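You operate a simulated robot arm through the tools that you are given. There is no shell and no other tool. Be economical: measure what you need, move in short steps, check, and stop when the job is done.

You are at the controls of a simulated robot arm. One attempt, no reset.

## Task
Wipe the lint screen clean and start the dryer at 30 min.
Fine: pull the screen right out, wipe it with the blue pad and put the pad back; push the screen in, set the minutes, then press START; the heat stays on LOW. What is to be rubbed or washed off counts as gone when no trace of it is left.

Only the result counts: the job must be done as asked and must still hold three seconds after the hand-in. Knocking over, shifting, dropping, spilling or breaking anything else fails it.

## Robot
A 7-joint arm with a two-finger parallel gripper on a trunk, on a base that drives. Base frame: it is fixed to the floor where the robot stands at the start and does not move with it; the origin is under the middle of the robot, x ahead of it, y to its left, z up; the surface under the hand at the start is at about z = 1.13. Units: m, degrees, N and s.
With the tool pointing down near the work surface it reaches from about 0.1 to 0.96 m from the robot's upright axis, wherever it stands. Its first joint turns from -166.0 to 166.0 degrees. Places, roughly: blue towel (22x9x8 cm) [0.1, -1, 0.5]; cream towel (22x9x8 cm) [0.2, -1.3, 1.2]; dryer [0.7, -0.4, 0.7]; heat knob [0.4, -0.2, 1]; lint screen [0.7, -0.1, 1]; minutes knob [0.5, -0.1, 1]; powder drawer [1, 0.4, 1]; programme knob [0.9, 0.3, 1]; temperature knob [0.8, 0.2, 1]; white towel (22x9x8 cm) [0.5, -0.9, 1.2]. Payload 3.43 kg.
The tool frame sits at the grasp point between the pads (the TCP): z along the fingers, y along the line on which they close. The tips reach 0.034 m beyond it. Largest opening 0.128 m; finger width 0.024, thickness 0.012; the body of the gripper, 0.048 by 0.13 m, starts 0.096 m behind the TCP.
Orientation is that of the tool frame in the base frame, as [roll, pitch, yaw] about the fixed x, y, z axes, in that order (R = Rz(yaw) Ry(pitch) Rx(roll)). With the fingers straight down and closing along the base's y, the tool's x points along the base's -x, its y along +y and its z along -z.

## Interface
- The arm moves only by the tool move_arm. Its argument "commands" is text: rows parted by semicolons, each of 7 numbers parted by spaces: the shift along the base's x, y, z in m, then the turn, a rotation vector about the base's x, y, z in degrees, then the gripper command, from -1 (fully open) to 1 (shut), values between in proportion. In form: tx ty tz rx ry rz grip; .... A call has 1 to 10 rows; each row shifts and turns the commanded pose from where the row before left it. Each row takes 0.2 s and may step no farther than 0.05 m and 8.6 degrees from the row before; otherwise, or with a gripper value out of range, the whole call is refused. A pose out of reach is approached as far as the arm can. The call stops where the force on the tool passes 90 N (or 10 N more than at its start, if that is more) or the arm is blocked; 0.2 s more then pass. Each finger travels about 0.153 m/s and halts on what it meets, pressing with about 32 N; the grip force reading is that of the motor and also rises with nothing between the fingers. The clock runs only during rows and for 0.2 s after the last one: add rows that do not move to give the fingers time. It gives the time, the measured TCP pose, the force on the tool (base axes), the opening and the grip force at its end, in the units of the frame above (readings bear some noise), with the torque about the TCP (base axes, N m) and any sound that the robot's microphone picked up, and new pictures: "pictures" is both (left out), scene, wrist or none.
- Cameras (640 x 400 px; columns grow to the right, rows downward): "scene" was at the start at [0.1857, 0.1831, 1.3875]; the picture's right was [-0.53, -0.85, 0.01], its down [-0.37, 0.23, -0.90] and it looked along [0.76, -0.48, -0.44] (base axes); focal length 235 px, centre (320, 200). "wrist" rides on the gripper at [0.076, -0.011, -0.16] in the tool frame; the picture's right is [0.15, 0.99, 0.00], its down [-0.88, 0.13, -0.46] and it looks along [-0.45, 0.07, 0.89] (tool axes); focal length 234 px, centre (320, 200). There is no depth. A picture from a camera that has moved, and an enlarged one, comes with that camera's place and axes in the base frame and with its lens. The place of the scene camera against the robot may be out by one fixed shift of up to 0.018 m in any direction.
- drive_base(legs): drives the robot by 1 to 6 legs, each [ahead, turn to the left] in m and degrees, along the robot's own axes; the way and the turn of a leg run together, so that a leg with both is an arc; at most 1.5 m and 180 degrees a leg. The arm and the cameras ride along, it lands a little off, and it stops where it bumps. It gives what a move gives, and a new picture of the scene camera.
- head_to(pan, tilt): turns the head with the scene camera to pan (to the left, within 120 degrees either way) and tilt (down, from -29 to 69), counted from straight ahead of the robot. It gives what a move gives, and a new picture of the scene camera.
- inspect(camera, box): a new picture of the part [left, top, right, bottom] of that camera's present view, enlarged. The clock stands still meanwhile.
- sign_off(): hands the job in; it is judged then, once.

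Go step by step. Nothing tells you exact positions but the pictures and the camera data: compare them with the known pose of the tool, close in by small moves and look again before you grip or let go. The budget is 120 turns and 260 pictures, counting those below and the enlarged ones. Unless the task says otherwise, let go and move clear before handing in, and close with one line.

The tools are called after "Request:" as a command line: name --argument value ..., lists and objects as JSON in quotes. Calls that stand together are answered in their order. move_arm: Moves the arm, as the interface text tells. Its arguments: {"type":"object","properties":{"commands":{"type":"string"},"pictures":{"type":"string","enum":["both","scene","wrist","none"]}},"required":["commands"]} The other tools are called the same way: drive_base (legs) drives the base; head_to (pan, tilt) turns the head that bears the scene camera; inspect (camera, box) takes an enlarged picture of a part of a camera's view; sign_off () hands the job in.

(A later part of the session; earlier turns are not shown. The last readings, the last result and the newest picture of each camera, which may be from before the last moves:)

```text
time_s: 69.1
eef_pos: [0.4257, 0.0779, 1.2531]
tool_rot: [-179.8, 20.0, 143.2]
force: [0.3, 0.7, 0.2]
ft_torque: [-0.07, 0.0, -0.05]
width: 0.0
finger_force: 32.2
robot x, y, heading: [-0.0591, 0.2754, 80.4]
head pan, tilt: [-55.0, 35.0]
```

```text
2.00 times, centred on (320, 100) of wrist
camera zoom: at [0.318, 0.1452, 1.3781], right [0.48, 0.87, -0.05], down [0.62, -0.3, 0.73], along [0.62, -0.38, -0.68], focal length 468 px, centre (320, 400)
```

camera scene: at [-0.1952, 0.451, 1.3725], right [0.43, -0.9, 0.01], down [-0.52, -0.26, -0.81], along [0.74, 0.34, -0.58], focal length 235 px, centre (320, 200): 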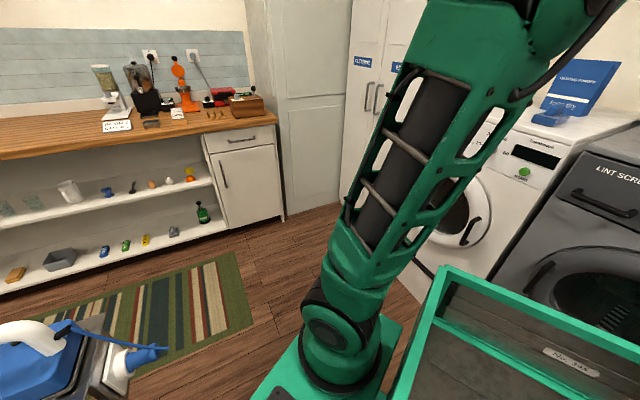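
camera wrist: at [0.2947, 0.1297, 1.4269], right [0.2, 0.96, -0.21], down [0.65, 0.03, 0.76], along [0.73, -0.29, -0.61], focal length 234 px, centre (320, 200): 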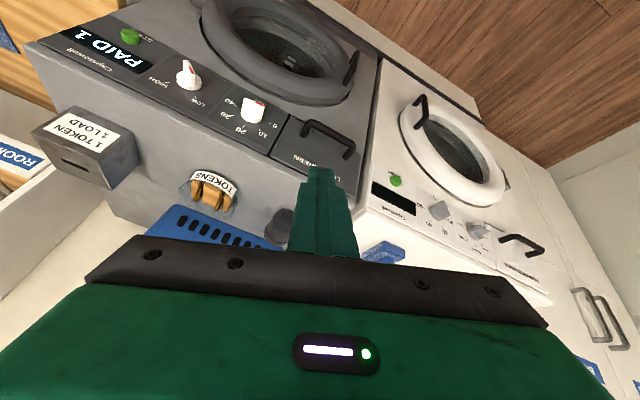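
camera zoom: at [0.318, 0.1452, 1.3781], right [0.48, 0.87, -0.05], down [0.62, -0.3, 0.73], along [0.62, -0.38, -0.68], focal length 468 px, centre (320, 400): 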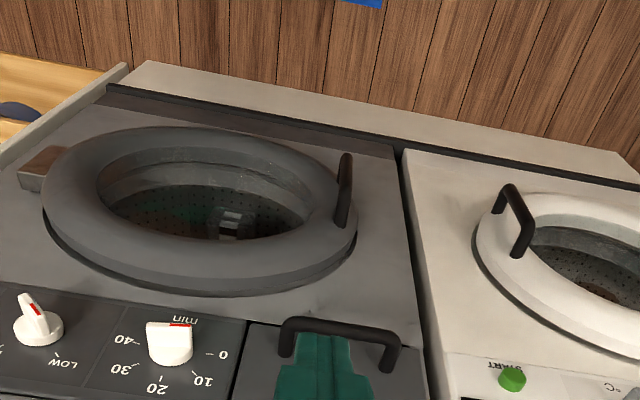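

Measured with the wrist camera the bar is at about d=0.455 m ahead (dryer axis), z=1.007, centre left coordinate 0.35, panel ~4 cm behind it. I'll go above the gap behind the bar.

Request:
move_arm --commands "0.0375 -0.0175 -0.028 3 4 0 1;0.0375 -0.0175 -0.028 3 4 0 1;0.0375 -0.0175 -0.028 0 0 0 1;0.0375 -0.0175 -0.028 0 0 0 1;0 0 0 0 0 0 1" --pictures "none"

Request:
inspect --camera "wrist" --box '[220, 60, 420, 185]'

```text
time_s: 70.3
eef_pos: [0.5364, 0.0384, 1.1607]
tool_rot: [-179.9, 15.3, 143.4]
force: [0.1, -0.2, 0.3]
ft_torque: [0.0, 0.02, 0.03]
width: 0.0
finger_force: 32.0
out of reach, approached as far as the arm can: row 1, 2, 4
robot x, y, heading: [-0.0579, 0.277, 80.4]
head pan, tilt: [-55.0, 35.0]
```

```text
3.20 times, centred on (320, 122) of wrist
camera zoom: at [0.4372, 0.0975, 1.2959], right [0.48, 0.88, -0.04], down [0.66, -0.33, 0.67], along [0.58, -0.35, -0.74], focal length 749 px, centre (320, 448)
```

zoom: 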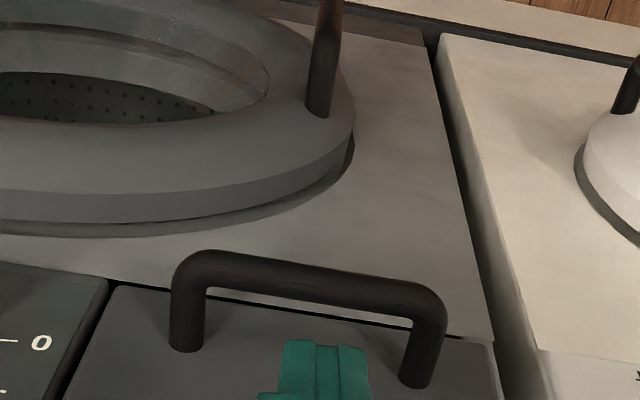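

Request:
move_arm --commands "0 0 0 0 0 0 1;0.016 -0.012 0 0 0 0 1;0 0 0 1.5 2 0 1;0 0 0 0 0 0 1" --pictures "none"

```text
time_s: 71.3
eef_pos: [0.5343, 0.0291, 1.1531]
tool_rot: [-179.8, 14.9, 143.2]
force: [-0.9, -0.6, 0.5]
ft_torque: [-0.01, 0.01, -0.03]
width: 0.0
finger_force: 31.7
out of reach, approached as far as the arm can: row 2
robot x, y, heading: [-0.0607, 0.278, 80.2]
head pan, tilt: [-55.0, 35.0]
```

Tool-down reach ends here; I must stand ~12 cm closer. I'll retract and lift the hand, then shuffle the base with a short reverse arc.

Request:
move_arm --commands "-0.035 0.026 0.02 0 0 0 1;-0.035 0.026 0.03 0 0 0 1;-0.035 0.026 0.03 0 0 0 1;-0.016 0.012 0.02 0 0 0 1" --pictures "none"

Request:
drive_base --legs '[[0, 25], [-0.15, 0], [0, -25]]'

Request:
inspect --camera "wrist" --box '[0, 0, 640, 400]'

```text
refused: row 2 steps farther than a row can; nothing moved
```

```text
time_s: 75.2
eef_pos: [0.6126, 0.0081, 1.1546]
tool_rot: [174.0, 14.3, 154.3]
force: [-161.0, 29.5, 14.1]
ft_torque: [0.67, 4.93, -1.74]
width: 0.0
finger_force: 31.4
robot x, y, heading: [-0.0248, 0.1316, 90.3]
head pan, tilt: [-55.0, 35.0]
stopped in leg 3: the force on the tool passed its limit at 104 N (the readings are from after the stop); the commanded pose is now the measured one
camera scene: at [-0.1949, 0.2828, 1.3713], right [0.58, -0.82, 0.02], down [-0.46, -0.34, -0.82], along [0.67, 0.46, -0.58], focal length 235 px, centre (320, 200)
```

scene: 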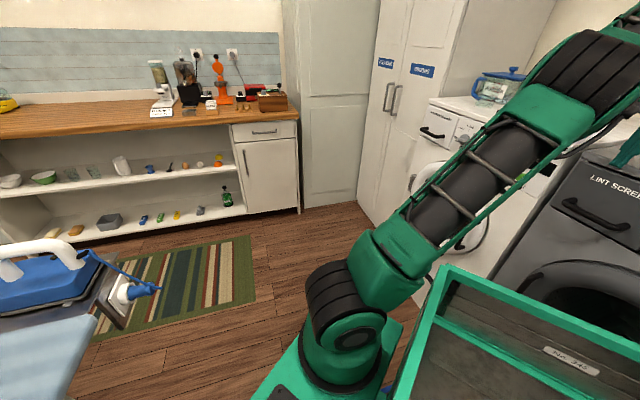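

```text
1.00 times, centred on (320, 200) of wrist (not enlarged: the box is as wide or as high as the picture)
camera zoom: at [0.4989, 0.0325, 1.2889], right [0.27, 0.96, 0.06], down [0.7, -0.24, 0.67], along [0.66, -0.14, -0.74], focal length 234 px, centre (320, 200)
```

zoom: 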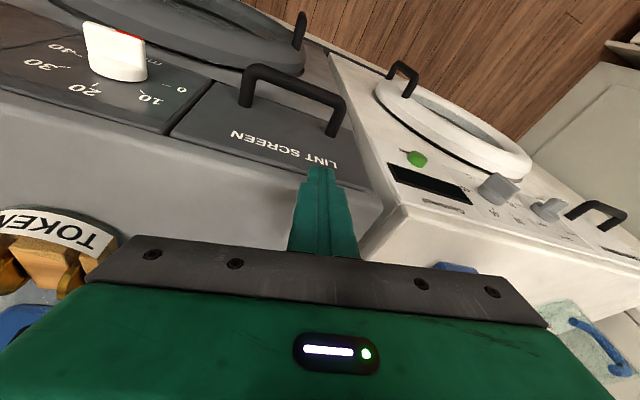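

The lift was refused, so the drive pressed the fingertips on the dryer's top edge; I must not chain those. I back off and lift straight away.

Request:
move_arm --commands "-0.03 0.01 0.01 0 0 0 1;-0.03 0.02 0.02 0 0 0 1;-0.03 0.02 0.03 0 0 0 1;-0.03 0.02 0.03 0 0 0 1" --pictures "wrist"

```text
time_s: 76.2
eef_pos: [0.4949, 0.065, 1.2346]
tool_rot: [175.9, 13.8, 154.3]
force: [0.5, 0.2, -0.5]
ft_torque: [0.07, 0.05, 0.03]
width: 0.0003
finger_force: 31.8
robot x, y, heading: [-0.0209, 0.1332, 90.6]
head pan, tilt: [-55.0, 35.0]
camera wrist: at [0.3843, 0.0928, 1.3716], right [0.29, 0.96, 0.03], down [0.71, -0.24, 0.66], along [0.64, -0.16, -0.75], focal length 234 px, centre (320, 200)
```

wrist: 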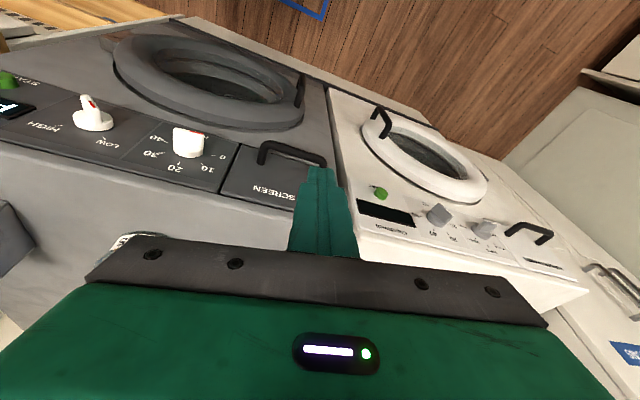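

Free again. Now I square the hand (12° tilt) and measure the handle anew from here.

Request:
move_arm --commands "0 0 0 -1.05 1.9 -6.05 1;0 0 0 -1.05 1.9 -6.05 1;0 0 0 0 0 0 1" --pictures "none"

Request:
inspect --camera "wrist" --box '[160, 60, 416, 220]'

```text
time_s: 77.0
eef_pos: [0.4937, 0.0634, 1.2375]
tool_rot: [178.6, 12.4, 145.8]
force: [0.1, 0.3, 0.1]
ft_torque: [0.02, -0.02, -0.02]
width: 0.0
finger_force: 32.0
out of reach, approached as far as the arm can: row 2
robot x, y, heading: [-0.0219, 0.1319, 90.1]
head pan, tilt: [-55.0, 35.0]
```

```text
2.50 times, centred on (288, 140) of wrist
camera zoom: at [0.3961, 0.1131, 1.3757], right [0.43, 0.9, -0.01], down [0.7, -0.33, 0.64], along [0.57, -0.28, -0.77], focal length 585 px, centre (400, 350)
```

zoom: 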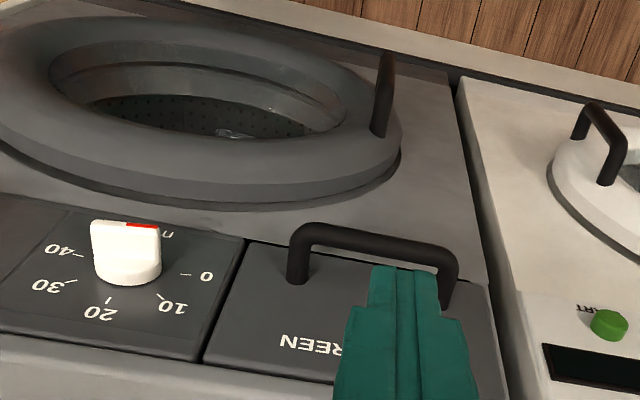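

The bar measures consistently (d 0.457, z 1.007), so the dryer hasn't moved. I go to just above the gap.

Request:
move_arm --commands "0.025 -0.0187 -0.0325 0 0 0 1;0.025 -0.0187 -0.0325 0 0 0 1;0.025 -0.0187 -0.0325 0 0 0 1;0 0 0 0 0 0 1" --pictures "none"

Request:
inspect --camera "wrist" --box '[192, 60, 448, 220]'

```text
time_s: 78.0
eef_pos: [0.5712, 0.0079, 1.1425]
tool_rot: [178.6, 12.5, 145.9]
force: [-0.1, -0.5, 0.0]
ft_torque: [-0.01, -0.01, 0.01]
width: 0.0
finger_force: 32.4
robot x, y, heading: [-0.0212, 0.1298, 90.4]
head pan, tilt: [-55.0, 35.0]
```

```text
2.50 times, centred on (320, 140) of wrist
camera zoom: at [0.4731, 0.0551, 1.2807], right [0.43, 0.9, -0.01], down [0.7, -0.33, 0.64], along [0.57, -0.28, -0.77], focal length 585 px, centre (320, 350)
```

zoom: 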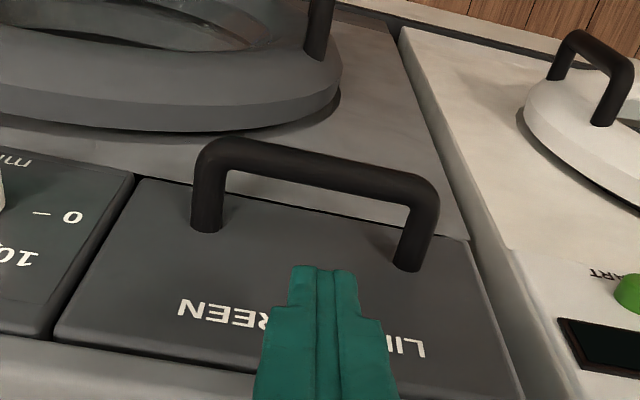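

Request:
move_arm --commands "0.0049 -0.0037 -0.03 0 0 0 1;0.0049 -0.0037 -0.03 0 0 0 1;0 0 0 0 0 0 1" --pictures "none"

Request:
inspect --camera "wrist" --box '[192, 60, 448, 220]'

```text
time_s: 78.8
eef_pos: [0.5786, -0.0011, 1.0793]
tool_rot: [178.6, 12.5, 145.7]
force: [-0.4, -0.4, -1.3]
ft_torque: [-0.02, 0.0, 0.01]
width: 0.0
finger_force: 31.9
robot x, y, heading: [-0.0234, 0.13, 90.4]
head pan, tilt: [-55.0, 35.0]
```

```text
2.50 times, centred on (320, 140) of wrist
camera zoom: at [0.4804, 0.047, 1.2198], right [0.43, 0.9, -0.01], down [0.7, -0.33, 0.64], along [0.57, -0.28, -0.77], focal length 585 px, centre (320, 350)
```

zoom: 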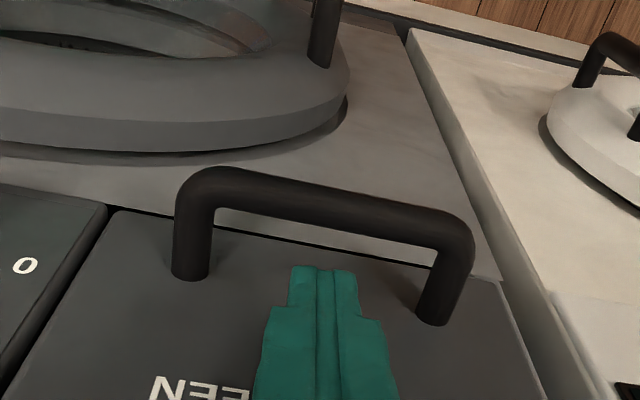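

Request:
move_arm --commands "0.0049 -0.0037 -0.03 0 0 0 1;0.0045 -0.0033 -0.028 0 0 0 1;0 0 0 0 0 0 1" --pictures "none"

Request:
inspect --camera "wrist" --box '[192, 60, 448, 220]'

```text
time_s: 79.6
eef_pos: [0.5894, -0.0084, 1.0234]
tool_rot: [178.6, 12.5, 145.9]
force: [0.6, 0.7, -0.4]
ft_torque: [0.0, -0.02, 0.01]
width: 0.0
finger_force: 31.7
robot x, y, heading: [-0.0217, 0.1351, 90.5]
head pan, tilt: [-55.0, 35.0]
```

```text
2.50 times, centred on (320, 140) of wrist
camera zoom: at [0.4914, 0.0402, 1.1634], right [0.43, 0.9, -0.01], down [0.7, -0.33, 0.64], along [0.57, -0.28, -0.77], focal length 585 px, centre (320, 350)
```

zoom: 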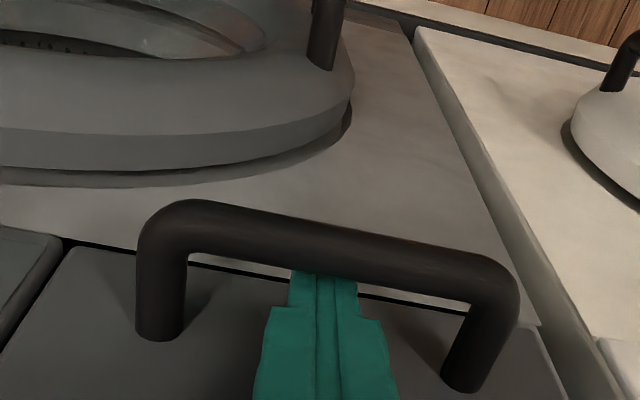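

The fingers are inside the bow without contact. I go 1 cm deeper and pull slowly outward.

Request:
move_arm --commands "0.001 -0.001 -0.011 0 0 0 1;-0.02 0.015 0 0 0 0 1;-0.02 0.015 0 0 0 0 1;-0.02 0.015 0 0 0 0 1;-0.02 0.015 0 0 0 0 1" --pictures "wrist"

```text
time_s: 80.8
eef_pos: [0.5111, 0.0521, 1.0127]
tool_rot: [178.6, 12.5, 145.9]
force: [0.2, -0.2, 0.0]
ft_torque: [0.03, -0.01, 0.0]
width: 0.0
finger_force: 32.3
robot x, y, heading: [-0.0227, 0.133, 90.1]
head pan, tilt: [-55.0, 35.0]
camera wrist: at [0.4138, 0.1003, 1.1518], right [0.43, 0.9, -0.01], down [0.7, -0.33, 0.64], along [0.57, -0.28, -0.77], focal length 234 px, centre (320, 200)
```

wrist: 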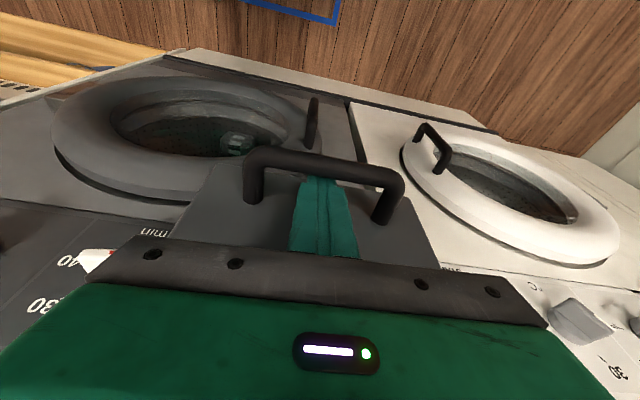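

The screen is sliding out. I continue pulling.

Request:
move_arm --commands "-0.02 0.015 0 0 0 0 1;-0.02 0.015 0 0 0 0 1;-0.02 0.015 0 0 0 0 1;-0.02 0.015 0 0 0 0 1" --pictures "wrist"

```text
time_s: 81.8
eef_pos: [0.4295, 0.1096, 1.0138]
tool_rot: [178.6, 12.4, 145.9]
force: [0.9, 0.1, -0.5]
ft_torque: [0.01, 0.01, 0.0]
width: 0.0
finger_force: 31.3
robot x, y, heading: [-0.0245, 0.1329, 90.4]
head pan, tilt: [-55.0, 35.0]
camera wrist: at [0.3319, 0.1583, 1.153], right [0.43, 0.9, -0.01], down [0.7, -0.33, 0.64], along [0.57, -0.28, -0.77], focal length 234 px, centre (320, 200)
```

wrist: 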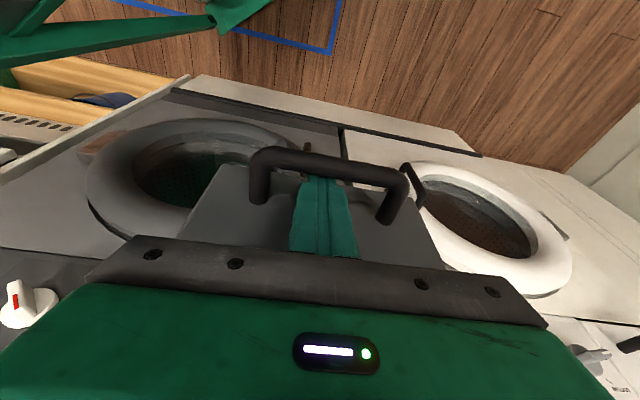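

Request:
move_arm --commands "-0.016 0.012 0 0 0 0 1;-0.016 0.012 0 0 0 0 1" --pictures "none"

Request:
head_to --pan -120 --tilt 30

```text
time_s: 82.2
eef_pos: [0.4268, 0.1019, 1.019]
tool_rot: [177.8, 13.7, 145.5]
force: [0.8, 0.0, -0.3]
ft_torque: [-0.13, 0.06, -0.04]
width: 0.0002
finger_force: 32.1
robot x, y, heading: [-0.0218, 0.13, 90.3]
head pan, tilt: [-55.0, 35.0]
stopped in row 1: the force on the tool passed its limit at 111 N (the readings are from after the stop); the commanded pose is now the measured one
```

```text
time_s: 83.5
eef_pos: [0.4246, 0.1007, 1.0187]
tool_rot: [177.8, 13.7, 145.4]
force: [0.4, -0.3, -0.1]
ft_torque: [0.03, -0.01, 0.03]
width: 0.0
finger_force: 32.5
robot x, y, heading: [-0.0229, 0.1316, 90.2]
head pan, tilt: [-120.0, 30.0]
camera scene: at [-0.1806, 0.1854, 1.3816], right [-0.5, -0.87, 0.01], down [-0.43, 0.24, -0.87], along [0.75, -0.44, -0.49], focal length 235 px, centre (320, 200)
```

scene: 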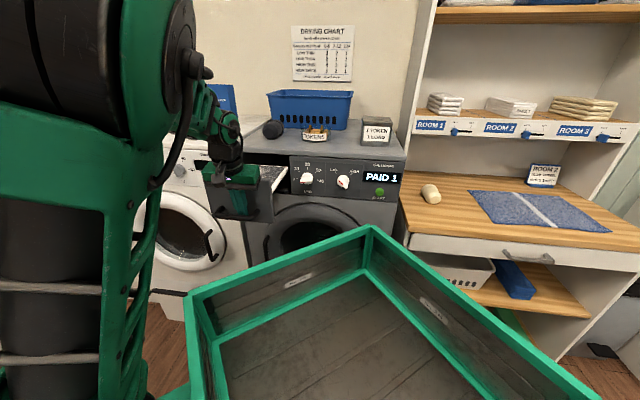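

The screen reached its stop, about 19 cm out. I lift the fingers out of the handle and look at it from above.

Request:
move_arm --commands "0.001 -0.001 0.02 0 0 0 1;-0.004 0.003 0.03 0 0 0 1;-0.006 0.004 0.04 0 0 0 1;-0.006 0.004 0.045 0 0 0 1;-0.02 0.01 0.04 0 0 0 1;-0.02 0.01 0.04 0 0 0 1;-0.02 0.01 0.04 0 0 0 1" --pictures "wrist"

Request:
inspect --camera "scene" --box '[200, 120, 420, 260]'

```text
time_s: 85.1
eef_pos: [0.3502, 0.1422, 1.2744]
tool_rot: [177.9, 13.8, 145.4]
force: [-0.1, -0.5, 0.6]
ft_torque: [0.06, 0.01, 0.04]
width: 0.0003
finger_force: 31.6
robot x, y, heading: [-0.021, 0.1319, 90.2]
head pan, tilt: [-120.0, 30.0]
camera wrist: at [0.2489, 0.191, 1.4107], right [0.44, 0.9, 0.0], down [0.68, -0.33, 0.66], along [0.59, -0.29, -0.76], focal length 234 px, centre (320, 200)
```

wrist: 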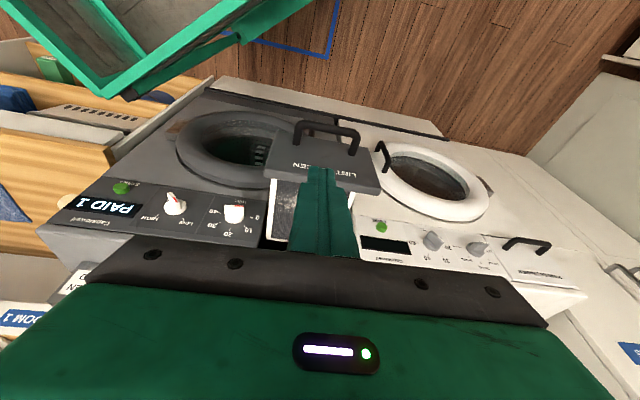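

```text
2.86 times, centred on (310, 190) of scene
camera zoom: at [-0.1807, 0.1851, 1.3816], right [-0.5, -0.87, 0.01], down [-0.43, 0.24, -0.87], along [0.75, -0.44, -0.49], focal length 672 px, centre (349, 229)
```

zoom: 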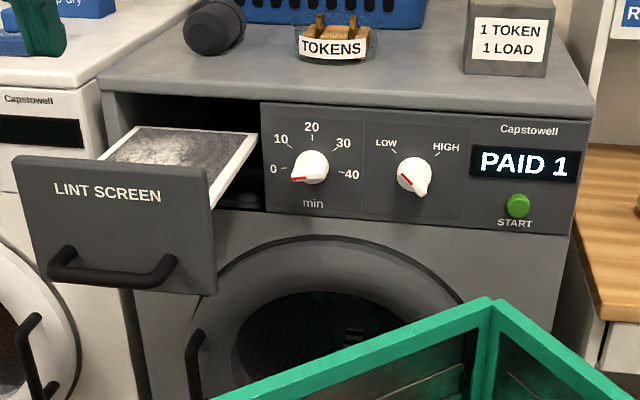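

The screen is a horizontal frame with grey lint, fully drawn out. For the pad I need to stand facing the machines further left, so I drive around; the hand is high and close in.

Request:
drive_base --legs '[[0, -21], [0.37, 0], [0, -50]]'

```text
time_s: 91.2
eef_pos: [0.2467, 0.1277, 1.2734]
tool_rot: [177.9, 13.7, 75.9]
force: [0.0, -0.9, -0.1]
ft_torque: [0.03, -0.01, 0.02]
width: 0.0
finger_force: 32.1
robot x, y, heading: [0.1048, 0.4783, 21.0]
head pan, tilt: [-120.0, 30.0]
camera scene: at [0.1079, 0.6365, 1.3816], right [-0.99, 0.16, 0.01], down [0.07, 0.49, -0.87], along [-0.15, -0.86, -0.49], focal length 235 px, centre (320, 200)
```

scene: 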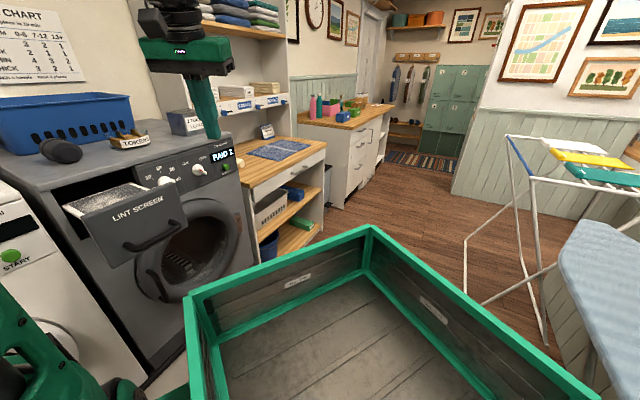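

Request:
drive_base --legs '[[0, -57]]'

Request:
head_to --pan -10 --tilt 40

```text
time_s: 94.5
eef_pos: [-0.1213, 0.1786, 1.274]
tool_rot: [177.4, 13.4, 18.6]
force: [0.4, -0.4, -0.7]
ft_torque: [0.03, 0.03, -0.01]
width: 0.0
finger_force: 31.9
robot x, y, heading: [0.1114, 0.481, -36.4]
head pan, tilt: [-120.0, 30.0]
camera scene: at [0.2529, 0.5621, 1.3816], right [-0.4, 0.92, 0.01], down [0.45, 0.21, -0.87], along [-0.8, -0.34, -0.49], focal length 235 px, centre (320, 200)
```

scene: 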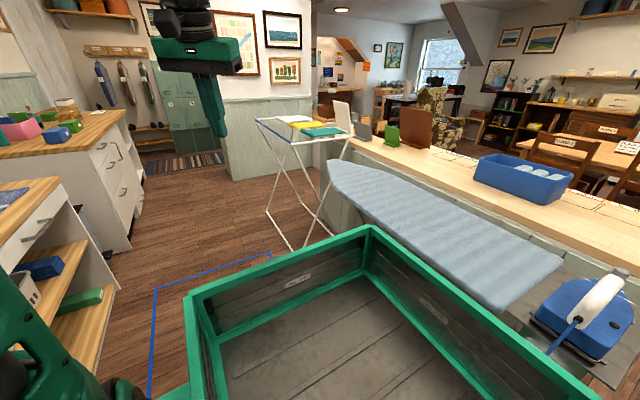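

```text
time_s: 96.4
eef_pos: [-0.1312, 0.1902, 1.2753]
tool_rot: [176.8, 12.9, 18.4]
force: [-0.2, -0.2, 0.4]
ft_torque: [-0.02, -0.03, 0.05]
width: 0.0001
finger_force: 32.4
robot x, y, heading: [0.1105, 0.482, -36.6]
head pan, tilt: [-10.0, 40.0]
camera scene: at [0.3942, 0.5363, 1.3645], right [-0.73, -0.69, 0.0], down [-0.45, 0.47, -0.76], along [0.52, -0.55, -0.65], focal length 235 px, centre (320, 200)
```

scene: 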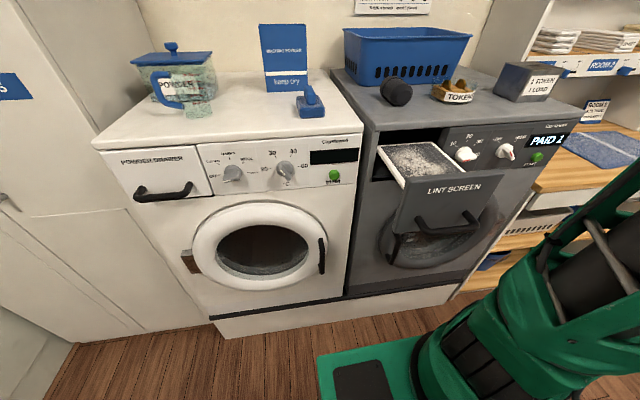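

The view is clear: pad on the washer, lint all over the drawn screen. Now I swing the arm from the right side around to the front in arc steps.

Request:
move_arm --commands "0.0240 -0.0424 0.005 0 0 5.93 1;0.0283 -0.0396 0.005 0 0 5.93 1;0.0322 -0.0365 0.005 0 0 5.93 1;0.0358 -0.0330 0.005 0 0 5.93 1;0.0390 -0.0291 0.005 0 0 5.93 1;0.0418 -0.0249 0.005 0 0 5.93 1;0.0442 -0.0204 0.005 0 0 5.93 1" --pictures "scene"

```text
time_s: 98.0
eef_pos: [0.1129, -0.0369, 1.3112]
tool_rot: [176.8, 12.9, 60.0]
force: [-0.6, 0.6, 0.2]
ft_torque: [0.0, 0.0, -0.01]
width: 0.0
finger_force: 31.8
robot x, y, heading: [0.1099, 0.482, -36.8]
head pan, tilt: [-10.0, 40.0]
camera scene: at [0.394, 0.5364, 1.3645], right [-0.73, -0.69, 0.0], down [-0.45, 0.47, -0.76], along [0.52, -0.55, -0.65], focal length 235 px, centre (320, 200)
```

scene: 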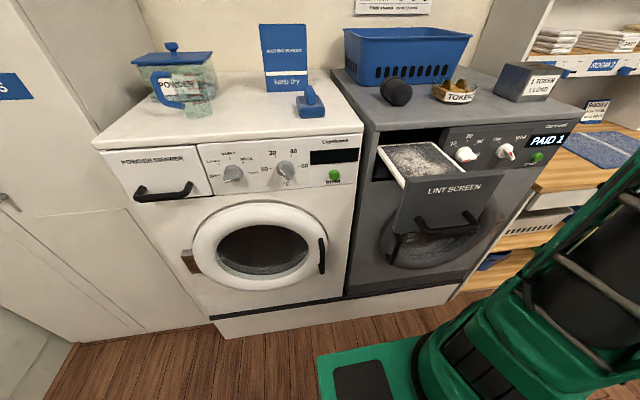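

Request:
move_arm --commands "0.0461 -0.0158 0.005 0 0 5.93 1;0.0475 -0.0109 0.005 0 0 5.93 1;0.0483 -0.0060 0.005 0 0 5.93 1;0.0487 -0.0009 0 0 0 5.93 1;0.0485 0.0041 0 0 0 5.93 1;0.0478 0.0091 0 0 0 5.93 1;0.0466 0.0140 0 0 0 5.93 1" --pictures "scene"

```text
time_s: 99.6
eef_pos: [0.4421, -0.0432, 1.3251]
tool_rot: [176.7, 12.8, 101.5]
force: [-0.2, -0.6, 0.4]
ft_torque: [-0.01, -0.02, 0.01]
width: 0.0
finger_force: 32.1
robot x, y, heading: [0.109, 0.4834, -36.7]
head pan, tilt: [-10.0, 40.0]
camera scene: at [0.3941, 0.5363, 1.3646], right [-0.73, -0.69, 0.0], down [-0.45, 0.47, -0.76], along [0.52, -0.55, -0.65], focal length 235 px, centre (320, 200)
```

scene: 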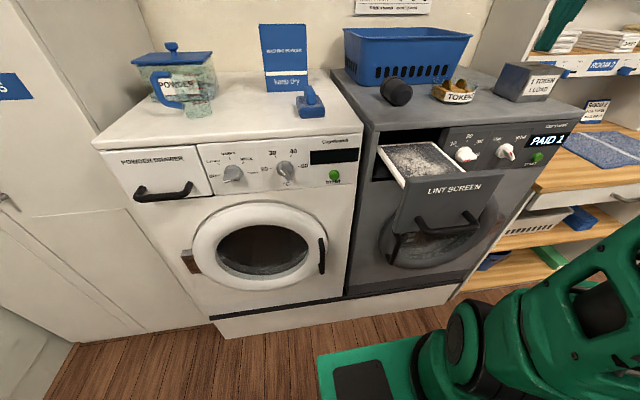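

Request:
move_arm --commands "0.041 0.0264 0 0 0 5.95 1;0.041 0.0264 0 0 0 5.95 1;0.041 0.0264 0 0 0 5.95 1;0.041 0.0264 0 0 0 5.95 1;0.041 0.0264 0 0 0 5.95 1;0.041 0.0264 0 0 0 5.95 0;0.041 0.0264 0 0 0 5.95 0" --pictures "both"

```text
time_s: 101.2
eef_pos: [0.738, 0.1444, 1.3195]
tool_rot: [176.8, 13.1, 142.8]
force: [-1.0, 2.1, -0.1]
ft_torque: [-0.37, -0.1, -0.03]
width: 0.0641
finger_force: 0.1
robot x, y, heading: [0.1149, 0.4813, -36.7]
head pan, tilt: [-10.0, 40.0]
camera scene: at [0.3939, 0.5374, 1.3645], right [-0.73, -0.69, 0.0], down [-0.45, 0.47, -0.76], along [0.52, -0.55, -0.65], focal length 235 px, centre (320, 200)
camera wrist: at [0.6391, 0.1959, 1.4575], right [0.47, 0.88, 0.02], down [0.66, -0.37, 0.65], along [0.58, -0.29, -0.76], focal length 234 px, centre (320, 200)
```

scene: 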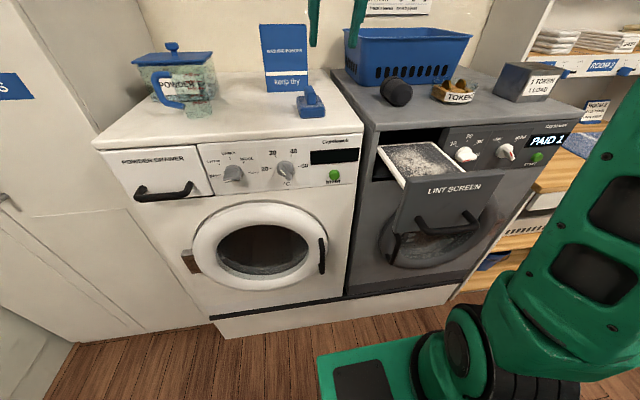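
wrist: 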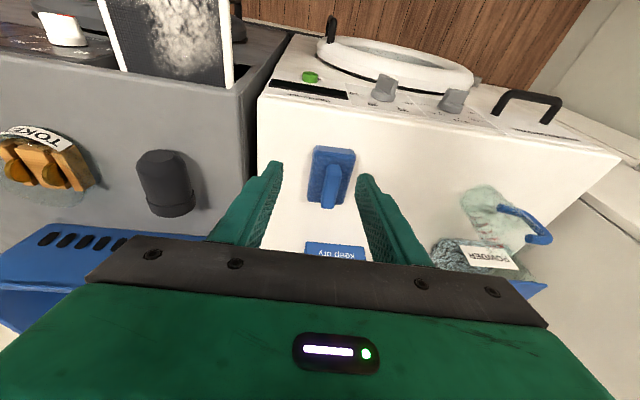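

The hand is above the pad. I straighten the tool to vertical and zoom in on the pad.

Request:
move_arm --commands "-0.01 0.008 0 1.5 6.2 0 0;0 0 0 3.3 6.2 0 0;0 0 0 1.3 0 0 0" --pictures "none"

Request:
inspect --camera "wrist" --box '[240, 100, 432, 220]'

```text
time_s: 102.0
eef_pos: [0.7223, 0.1501, 1.3235]
tool_rot: [179.4, -0.7, 143.5]
force: [0.3, 0.1, 0.2]
ft_torque: [0.0, 0.01, -0.02]
width: 0.0641
finger_force: 0.1
robot x, y, heading: [0.1064, 0.4797, -36.7]
head pan, tilt: [-10.0, 40.0]
```

```text
3.33 times, centred on (336, 160) of wrist
camera zoom: at [0.6551, 0.1835, 1.4845], right [0.47, 0.88, 0.01], down [0.79, -0.43, 0.44], along [0.4, -0.2, -0.9], focal length 781 px, centre (267, 333)
```

zoom: 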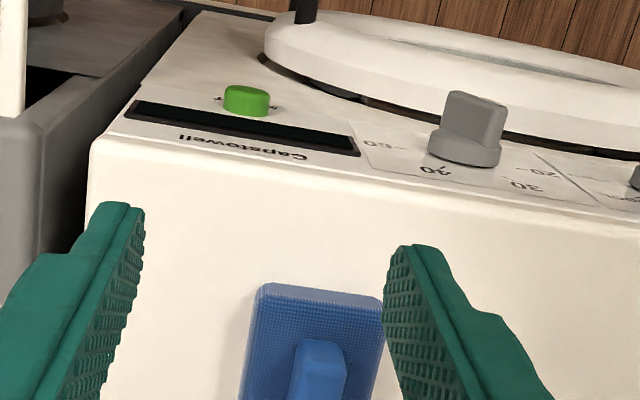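

Request:
inspect --camera "wrist" --box '[256, 150, 416, 250]'

```text
4.00 times, centred on (336, 200) of wrist
camera zoom: at [0.6551, 0.1835, 1.4845], right [0.47, 0.88, 0.01], down [0.79, -0.43, 0.44], along [0.4, -0.2, -0.9], focal length 937 px, centre (256, 200)
```

zoom: 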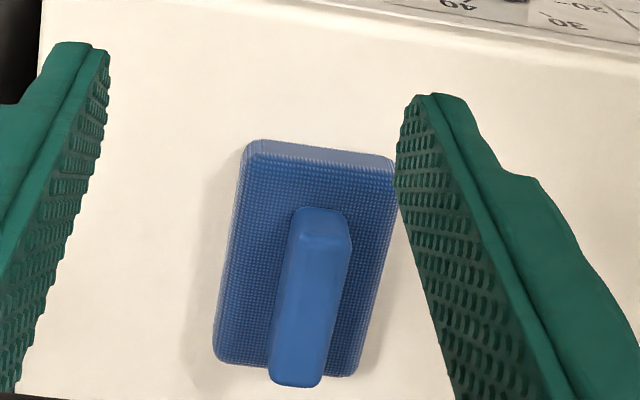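

The pad's handle runs straight along the machine's depth and the fingers close across it. Its centre is near d 0.598, l 0.59; I move above it.

Request:
move_arm --commands "0.0366 -0.0124 -0.02 0 0 0 0;0.0366 -0.0124 -0.025 0 0 0 0;0.0366 -0.0124 -0.025 0 0.5 0 0;0 0 0 0 0 0 0" --pictures "wrist"

Request:
inspect --camera "wrist" --box '[240, 120, 400, 220]'

Request:
inspect --camera "scene" --box '[260, 60, 380, 135]'

```text
time_s: 103.0
eef_pos: [0.8329, 0.1138, 1.2529]
tool_rot: [179.6, -1.2, 143.5]
force: [-0.4, -0.5, -0.4]
ft_torque: [-0.01, 0.0, -0.01]
width: 0.0636
finger_force: 0.1
robot x, y, heading: [0.1112, 0.486, -36.5]
head pan, tilt: [-10.0, 40.0]
camera wrist: at [0.7664, 0.1468, 1.4137], right [0.47, 0.88, 0.01], down [0.79, -0.43, 0.44], along [0.39, -0.2, -0.9], focal length 234 px, centre (320, 200)
```

wrist: 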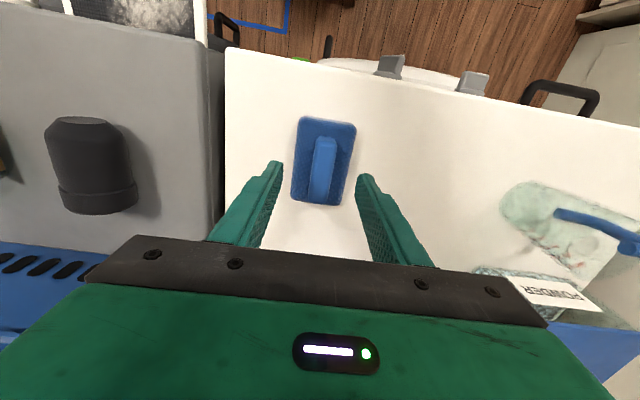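

```text
4.00 times, centred on (320, 170) of wrist
camera zoom: at [0.7664, 0.1468, 1.4137], right [0.47, 0.88, 0.01], down [0.79, -0.43, 0.44], along [0.39, -0.2, -0.9], focal length 937 px, centre (320, 320)
```

zoom: 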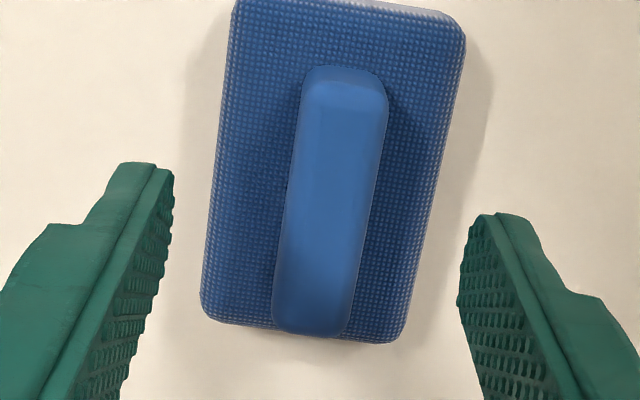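

```text
5.33 times, centred on (320, 98) of scene
camera zoom: at [0.3944, 0.5362, 1.3645], right [-0.73, -0.69, 0.0], down [-0.45, 0.47, -0.76], along [0.52, -0.55, -0.65], focal length 1255 px, centre (320, 747)
```

zoom: 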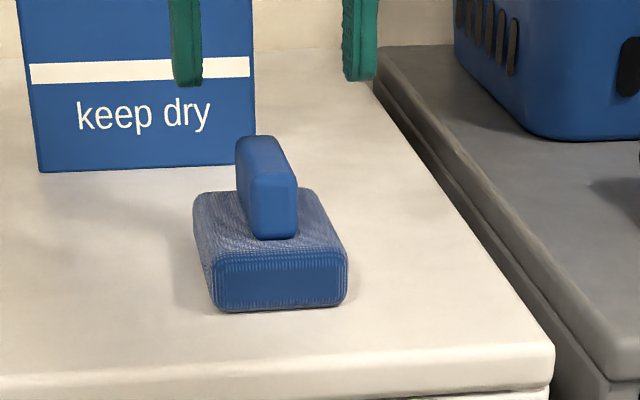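

Handle top is near z 1.18, pad top ~1.152. I lower the open fingers around the handle, tips just above the pad.

Request:
move_arm --commands "0.009 -0.003 -0.02 -0.7 -1 0 0;0 0 -0.022 0 0 0 0;0 0 -0.02 0 0 0 0;0 0 0 0 0 0 0" --pictures "none"

Request:
inspect --camera "wrist" --box '[240, 120, 400, 220]'

Request:
inspect --camera "scene" --box '[260, 60, 380, 135]'

```text
time_s: 104.0
eef_pos: [0.8394, 0.1106, 1.1921]
tool_rot: [179.5, 0.1, 143.6]
force: [0.2, -0.3, 0.6]
ft_torque: [-0.02, 0.0, 0.0]
width: 0.0641
finger_force: 0.1
robot x, y, heading: [0.1139, 0.4807, -36.6]
head pan, tilt: [-10.0, 40.0]
```

```text
4.00 times, centred on (320, 170) of wrist
camera zoom: at [0.7712, 0.1442, 1.352], right [0.47, 0.88, 0.01], down [0.78, -0.42, 0.46], along [0.41, -0.21, -0.89], focal length 937 px, centre (320, 320)
```

zoom: 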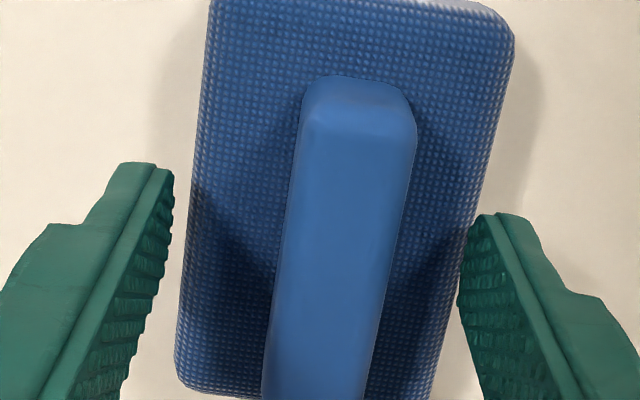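

```text
5.33 times, centred on (320, 98) of scene
camera zoom: at [0.3945, 0.5362, 1.3645], right [-0.73, -0.69, 0.0], down [-0.45, 0.47, -0.76], along [0.52, -0.55, -0.65], focal length 1255 px, centre (320, 747)
```

zoom: 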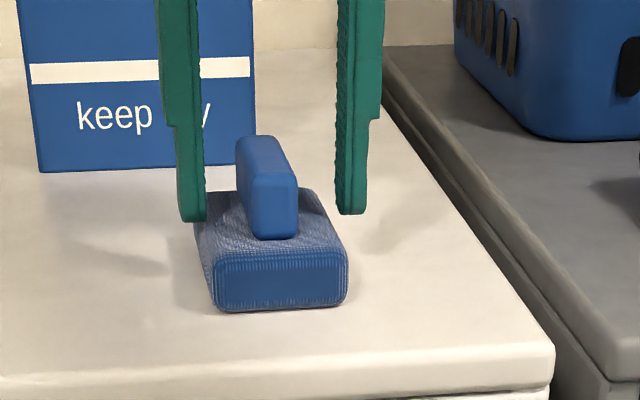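

Request:
move_arm --commands "0 0 -0.003 0 0 0 0;0 0 0 0 0 0 0.5;0 0 0 0 0 0 0.8;0 0 0 0 0 0 1;0 0 0 0 0 0 1" --pictures "none"

Request:
inspect --camera "wrist" --box '[240, 120, 400, 220]'

```text
time_s: 105.2
eef_pos: [0.84, 0.1088, 1.19]
tool_rot: [179.4, 0.2, 143.5]
force: [-3.9, -14.4, 38.6]
ft_torque: [-0.41, 0.1, -0.14]
width: 0.0429
finger_force: 31.8
robot x, y, heading: [0.1116, 0.4847, -36.8]
head pan, tilt: [-10.0, 40.0]
```

```text
4.00 times, centred on (320, 170) of wrist
camera zoom: at [0.7696, 0.1436, 1.3509], right [0.47, 0.88, 0.01], down [0.78, -0.42, 0.46], along [0.41, -0.21, -0.89], focal length 937 px, centre (320, 320)
```

zoom: 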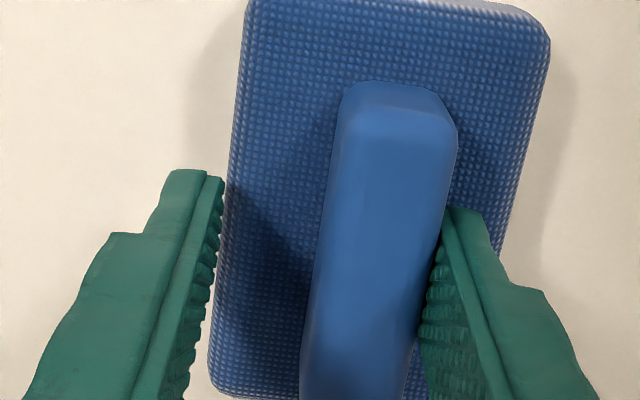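

The fingertips caught the pad's edge: too low. I reopen, rise 1 cm and look.

Request:
move_arm --commands "0 0 0 0 0 0 0;0 0 0 0 0 0 0;0 0 0.012 0 0 0 0" --pictures "none"

Request:
inspect --camera "wrist" --box '[240, 120, 400, 220]'

Request:
inspect --camera "scene" --box '[260, 60, 380, 135]'

```text
time_s: 106.0
eef_pos: [0.8409, 0.1103, 1.1983]
tool_rot: [179.4, -0.2, 143.7]
force: [0.2, 0.3, 0.5]
ft_torque: [-0.02, 0.0, -0.01]
width: 0.0637
finger_force: 0.1
robot x, y, heading: [0.1135, 0.4823, -36.6]
head pan, tilt: [-10.0, 40.0]
```

```text
4.00 times, centred on (320, 170) of wrist
camera zoom: at [0.7723, 0.145, 1.3585], right [0.47, 0.88, 0.01], down [0.79, -0.42, 0.45], along [0.41, -0.21, -0.89], focal length 937 px, centre (320, 320)
```

zoom: 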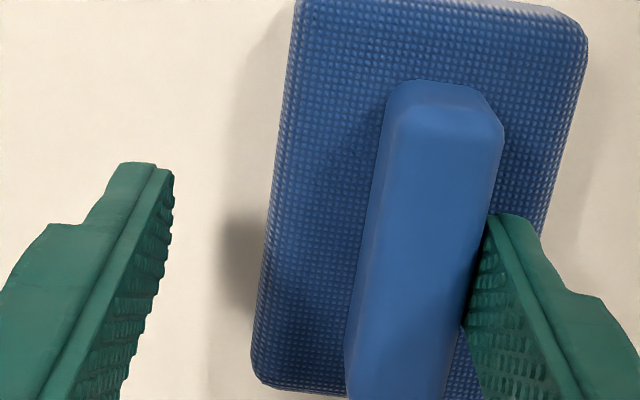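

```text
5.33 times, centred on (320, 98) of scene
camera zoom: at [0.3944, 0.5363, 1.3645], right [-0.73, -0.69, 0.0], down [-0.45, 0.47, -0.76], along [0.52, -0.55, -0.65], focal length 1255 px, centre (320, 747)
```

zoom: 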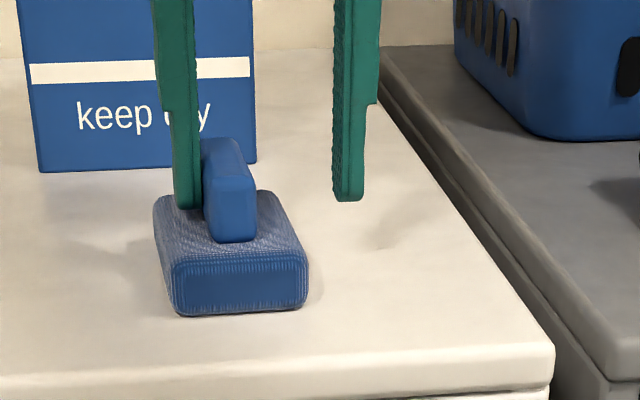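

The pad slid ~2 cm left; I'll set it back to its old spot at the end. I centre the hand on the handle and close at this height.

Request:
move_arm --commands "0.0132 0.0176 0 0 0 0 0;0 0 0 0 0 0 0" --pictures "none"

Request:
inspect --camera "wrist" --box '[240, 120, 400, 220]'

Request:
inspect --camera "scene" --box '[260, 60, 380, 135]'

```text
time_s: 106.6
eef_pos: [0.8538, 0.1263, 1.2007]
tool_rot: [179.5, 0.0, 143.6]
force: [0.1, -0.3, -1.0]
ft_torque: [-0.01, -0.01, 0.0]
width: 0.0641
finger_force: 0.1
robot x, y, heading: [0.1107, 0.4844, -36.6]
head pan, tilt: [-10.0, 40.0]
```

```text
4.00 times, centred on (320, 170) of wrist
camera zoom: at [0.7845, 0.162, 1.3602], right [0.47, 0.88, 0.01], down [0.78, -0.42, 0.46], along [0.41, -0.21, -0.89], focal length 937 px, centre (320, 320)
```

zoom: 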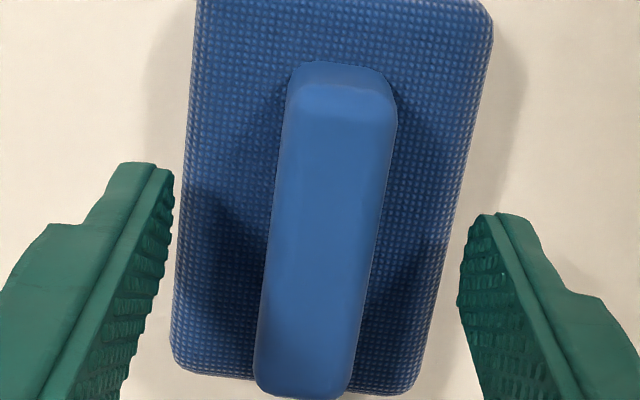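

```text
5.33 times, centred on (320, 98) of scene
camera zoom: at [0.3944, 0.5362, 1.3645], right [-0.73, -0.69, 0.0], down [-0.45, 0.47, -0.76], along [0.52, -0.55, -0.65], focal length 1255 px, centre (320, 747)
```

zoom: 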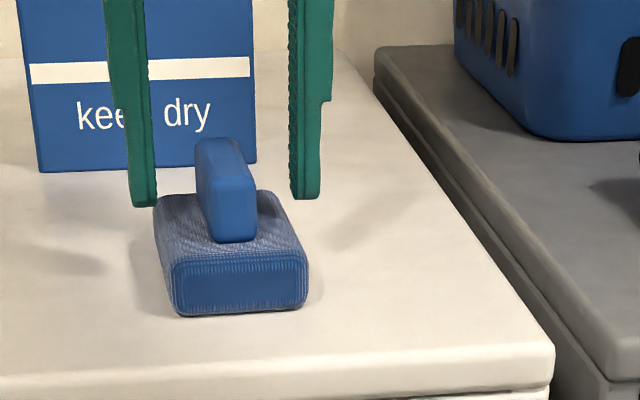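

Request:
move_arm --commands "0 0 0 0 0 0 0.4;0 0 0 0 0 0 1;0 0 0 0 0 0 1" --pictures "none"

Request:
inspect --camera "wrist" --box '[240, 120, 400, 220]'

```text
time_s: 107.4
eef_pos: [0.8524, 0.1268, 1.1996]
tool_rot: [179.4, 0.1, 143.6]
force: [-0.3, -0.6, 0.1]
ft_torque: [0.0, 0.03, 0.03]
width: 0.0208
finger_force: 32.0
robot x, y, heading: [0.1124, 0.4855, -36.5]
head pan, tilt: [-10.0, 40.0]
```

```text
4.00 times, centred on (320, 170) of wrist
camera zoom: at [0.7843, 0.1618, 1.3604], right [0.47, 0.88, 0.01], down [0.78, -0.42, 0.46], along [0.41, -0.21, -0.89], focal length 937 px, centre (320, 320)
```

zoom: 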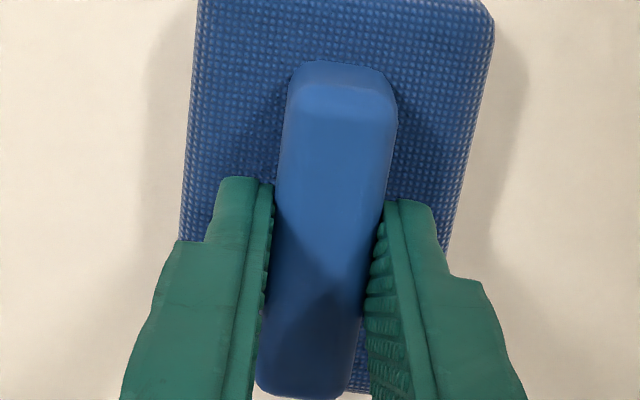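

Gripped on the handle at 2.1 cm. I lift and see that it hangs firmly, then look at the screen.

Request:
move_arm --commands "0 0 0.02 0 0 0 1;0 0 0.03 0 0 0 1;-0.01 0.008 0.03 0 0 0 1;-0.03 0.01 0.02 0 0 0 1" --pictures "both"

Request:
inspect --camera "scene" --box '[360, 120, 520, 220]'

```text
time_s: 108.3
eef_pos: [0.8146, 0.1485, 1.3019]
tool_rot: [179.2, 1.2, 143.1]
force: [2.5, 1.7, -4.4]
ft_torque: [-0.38, 0.26, -0.28]
width: 0.021
finger_force: 31.3
robot x, y, heading: [0.1103, 0.4848, -36.5]
head pan, tilt: [-10.0, 40.0]
stopped in row 4: the force on the tool passed its limit at 129 N (the readings are from after the stop); the commanded pose is now the measured one
camera scene: at [0.3949, 0.5359, 1.3643], right [-0.73, -0.69, 0.0], down [-0.45, 0.47, -0.76], along [0.52, -0.55, -0.65], focal length 235 px, centre (320, 200)
camera wrist: at [0.7433, 0.1859, 1.4609], right [0.48, 0.88, 0.01], down [0.77, -0.42, 0.48], along [0.42, -0.22, -0.88], focal length 234 px, centre (320, 200)
```

scene: 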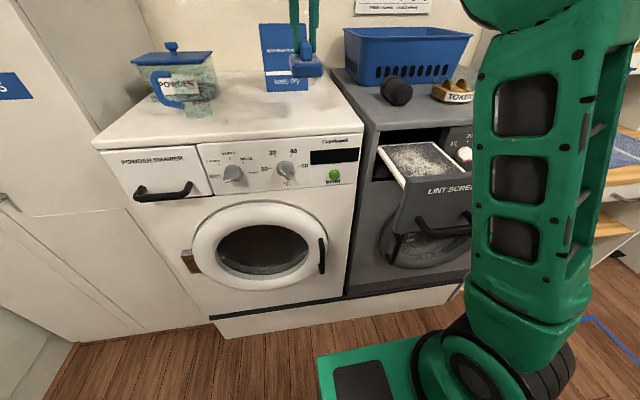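
wrist: 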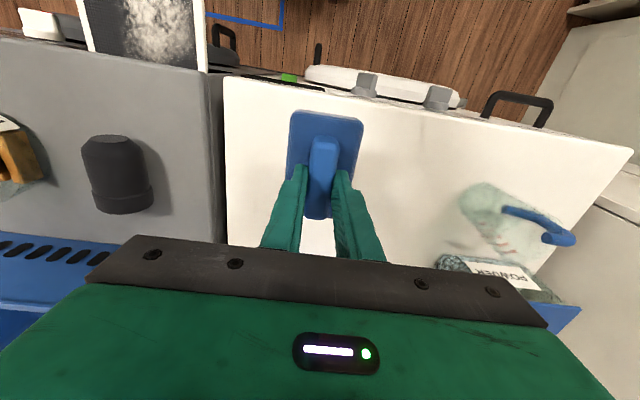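

```text
4.00 times, centred on (440, 170) of scene
camera zoom: at [0.3949, 0.5359, 1.3643], right [-0.73, -0.69, 0.0], down [-0.45, 0.47, -0.76], along [0.52, -0.55, -0.65], focal length 941 px, centre (-160, 320)
```

zoom: 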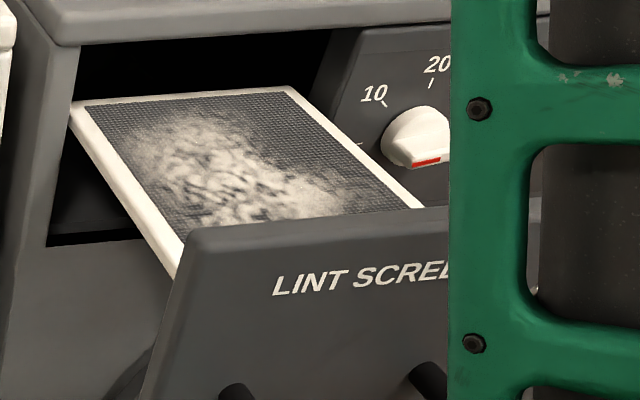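

The pad hangs well. The stop was a brief self contact; I'll try going sideways toward the screen rather than straight back.

Request:
move_arm --commands "-0.018 -0.024 0 0 0 0 1;-0.022 -0.03 0 0 0 0 1;-0.03 -0.03 0 0 0 0 1" --pictures "scene"

```text
time_s: 109.1
eef_pos: [0.7429, 0.0643, 1.3044]
tool_rot: [179.2, 1.3, 143.1]
force: [1.6, -0.6, 0.1]
ft_torque: [-0.02, 0.05, 0.01]
width: 0.021
finger_force: 31.8
robot x, y, heading: [0.1119, 0.48, -36.5]
head pan, tilt: [-10.0, 40.0]
camera scene: at [0.3947, 0.5364, 1.3644], right [-0.73, -0.69, 0.0], down [-0.45, 0.47, -0.76], along [0.52, -0.55, -0.65], focal length 235 px, centre (320, 200)
```

scene: 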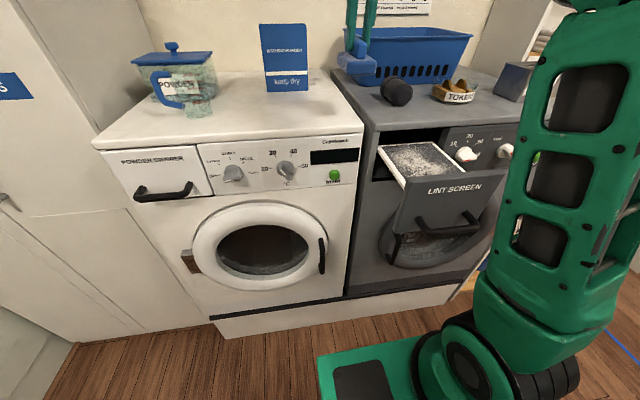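

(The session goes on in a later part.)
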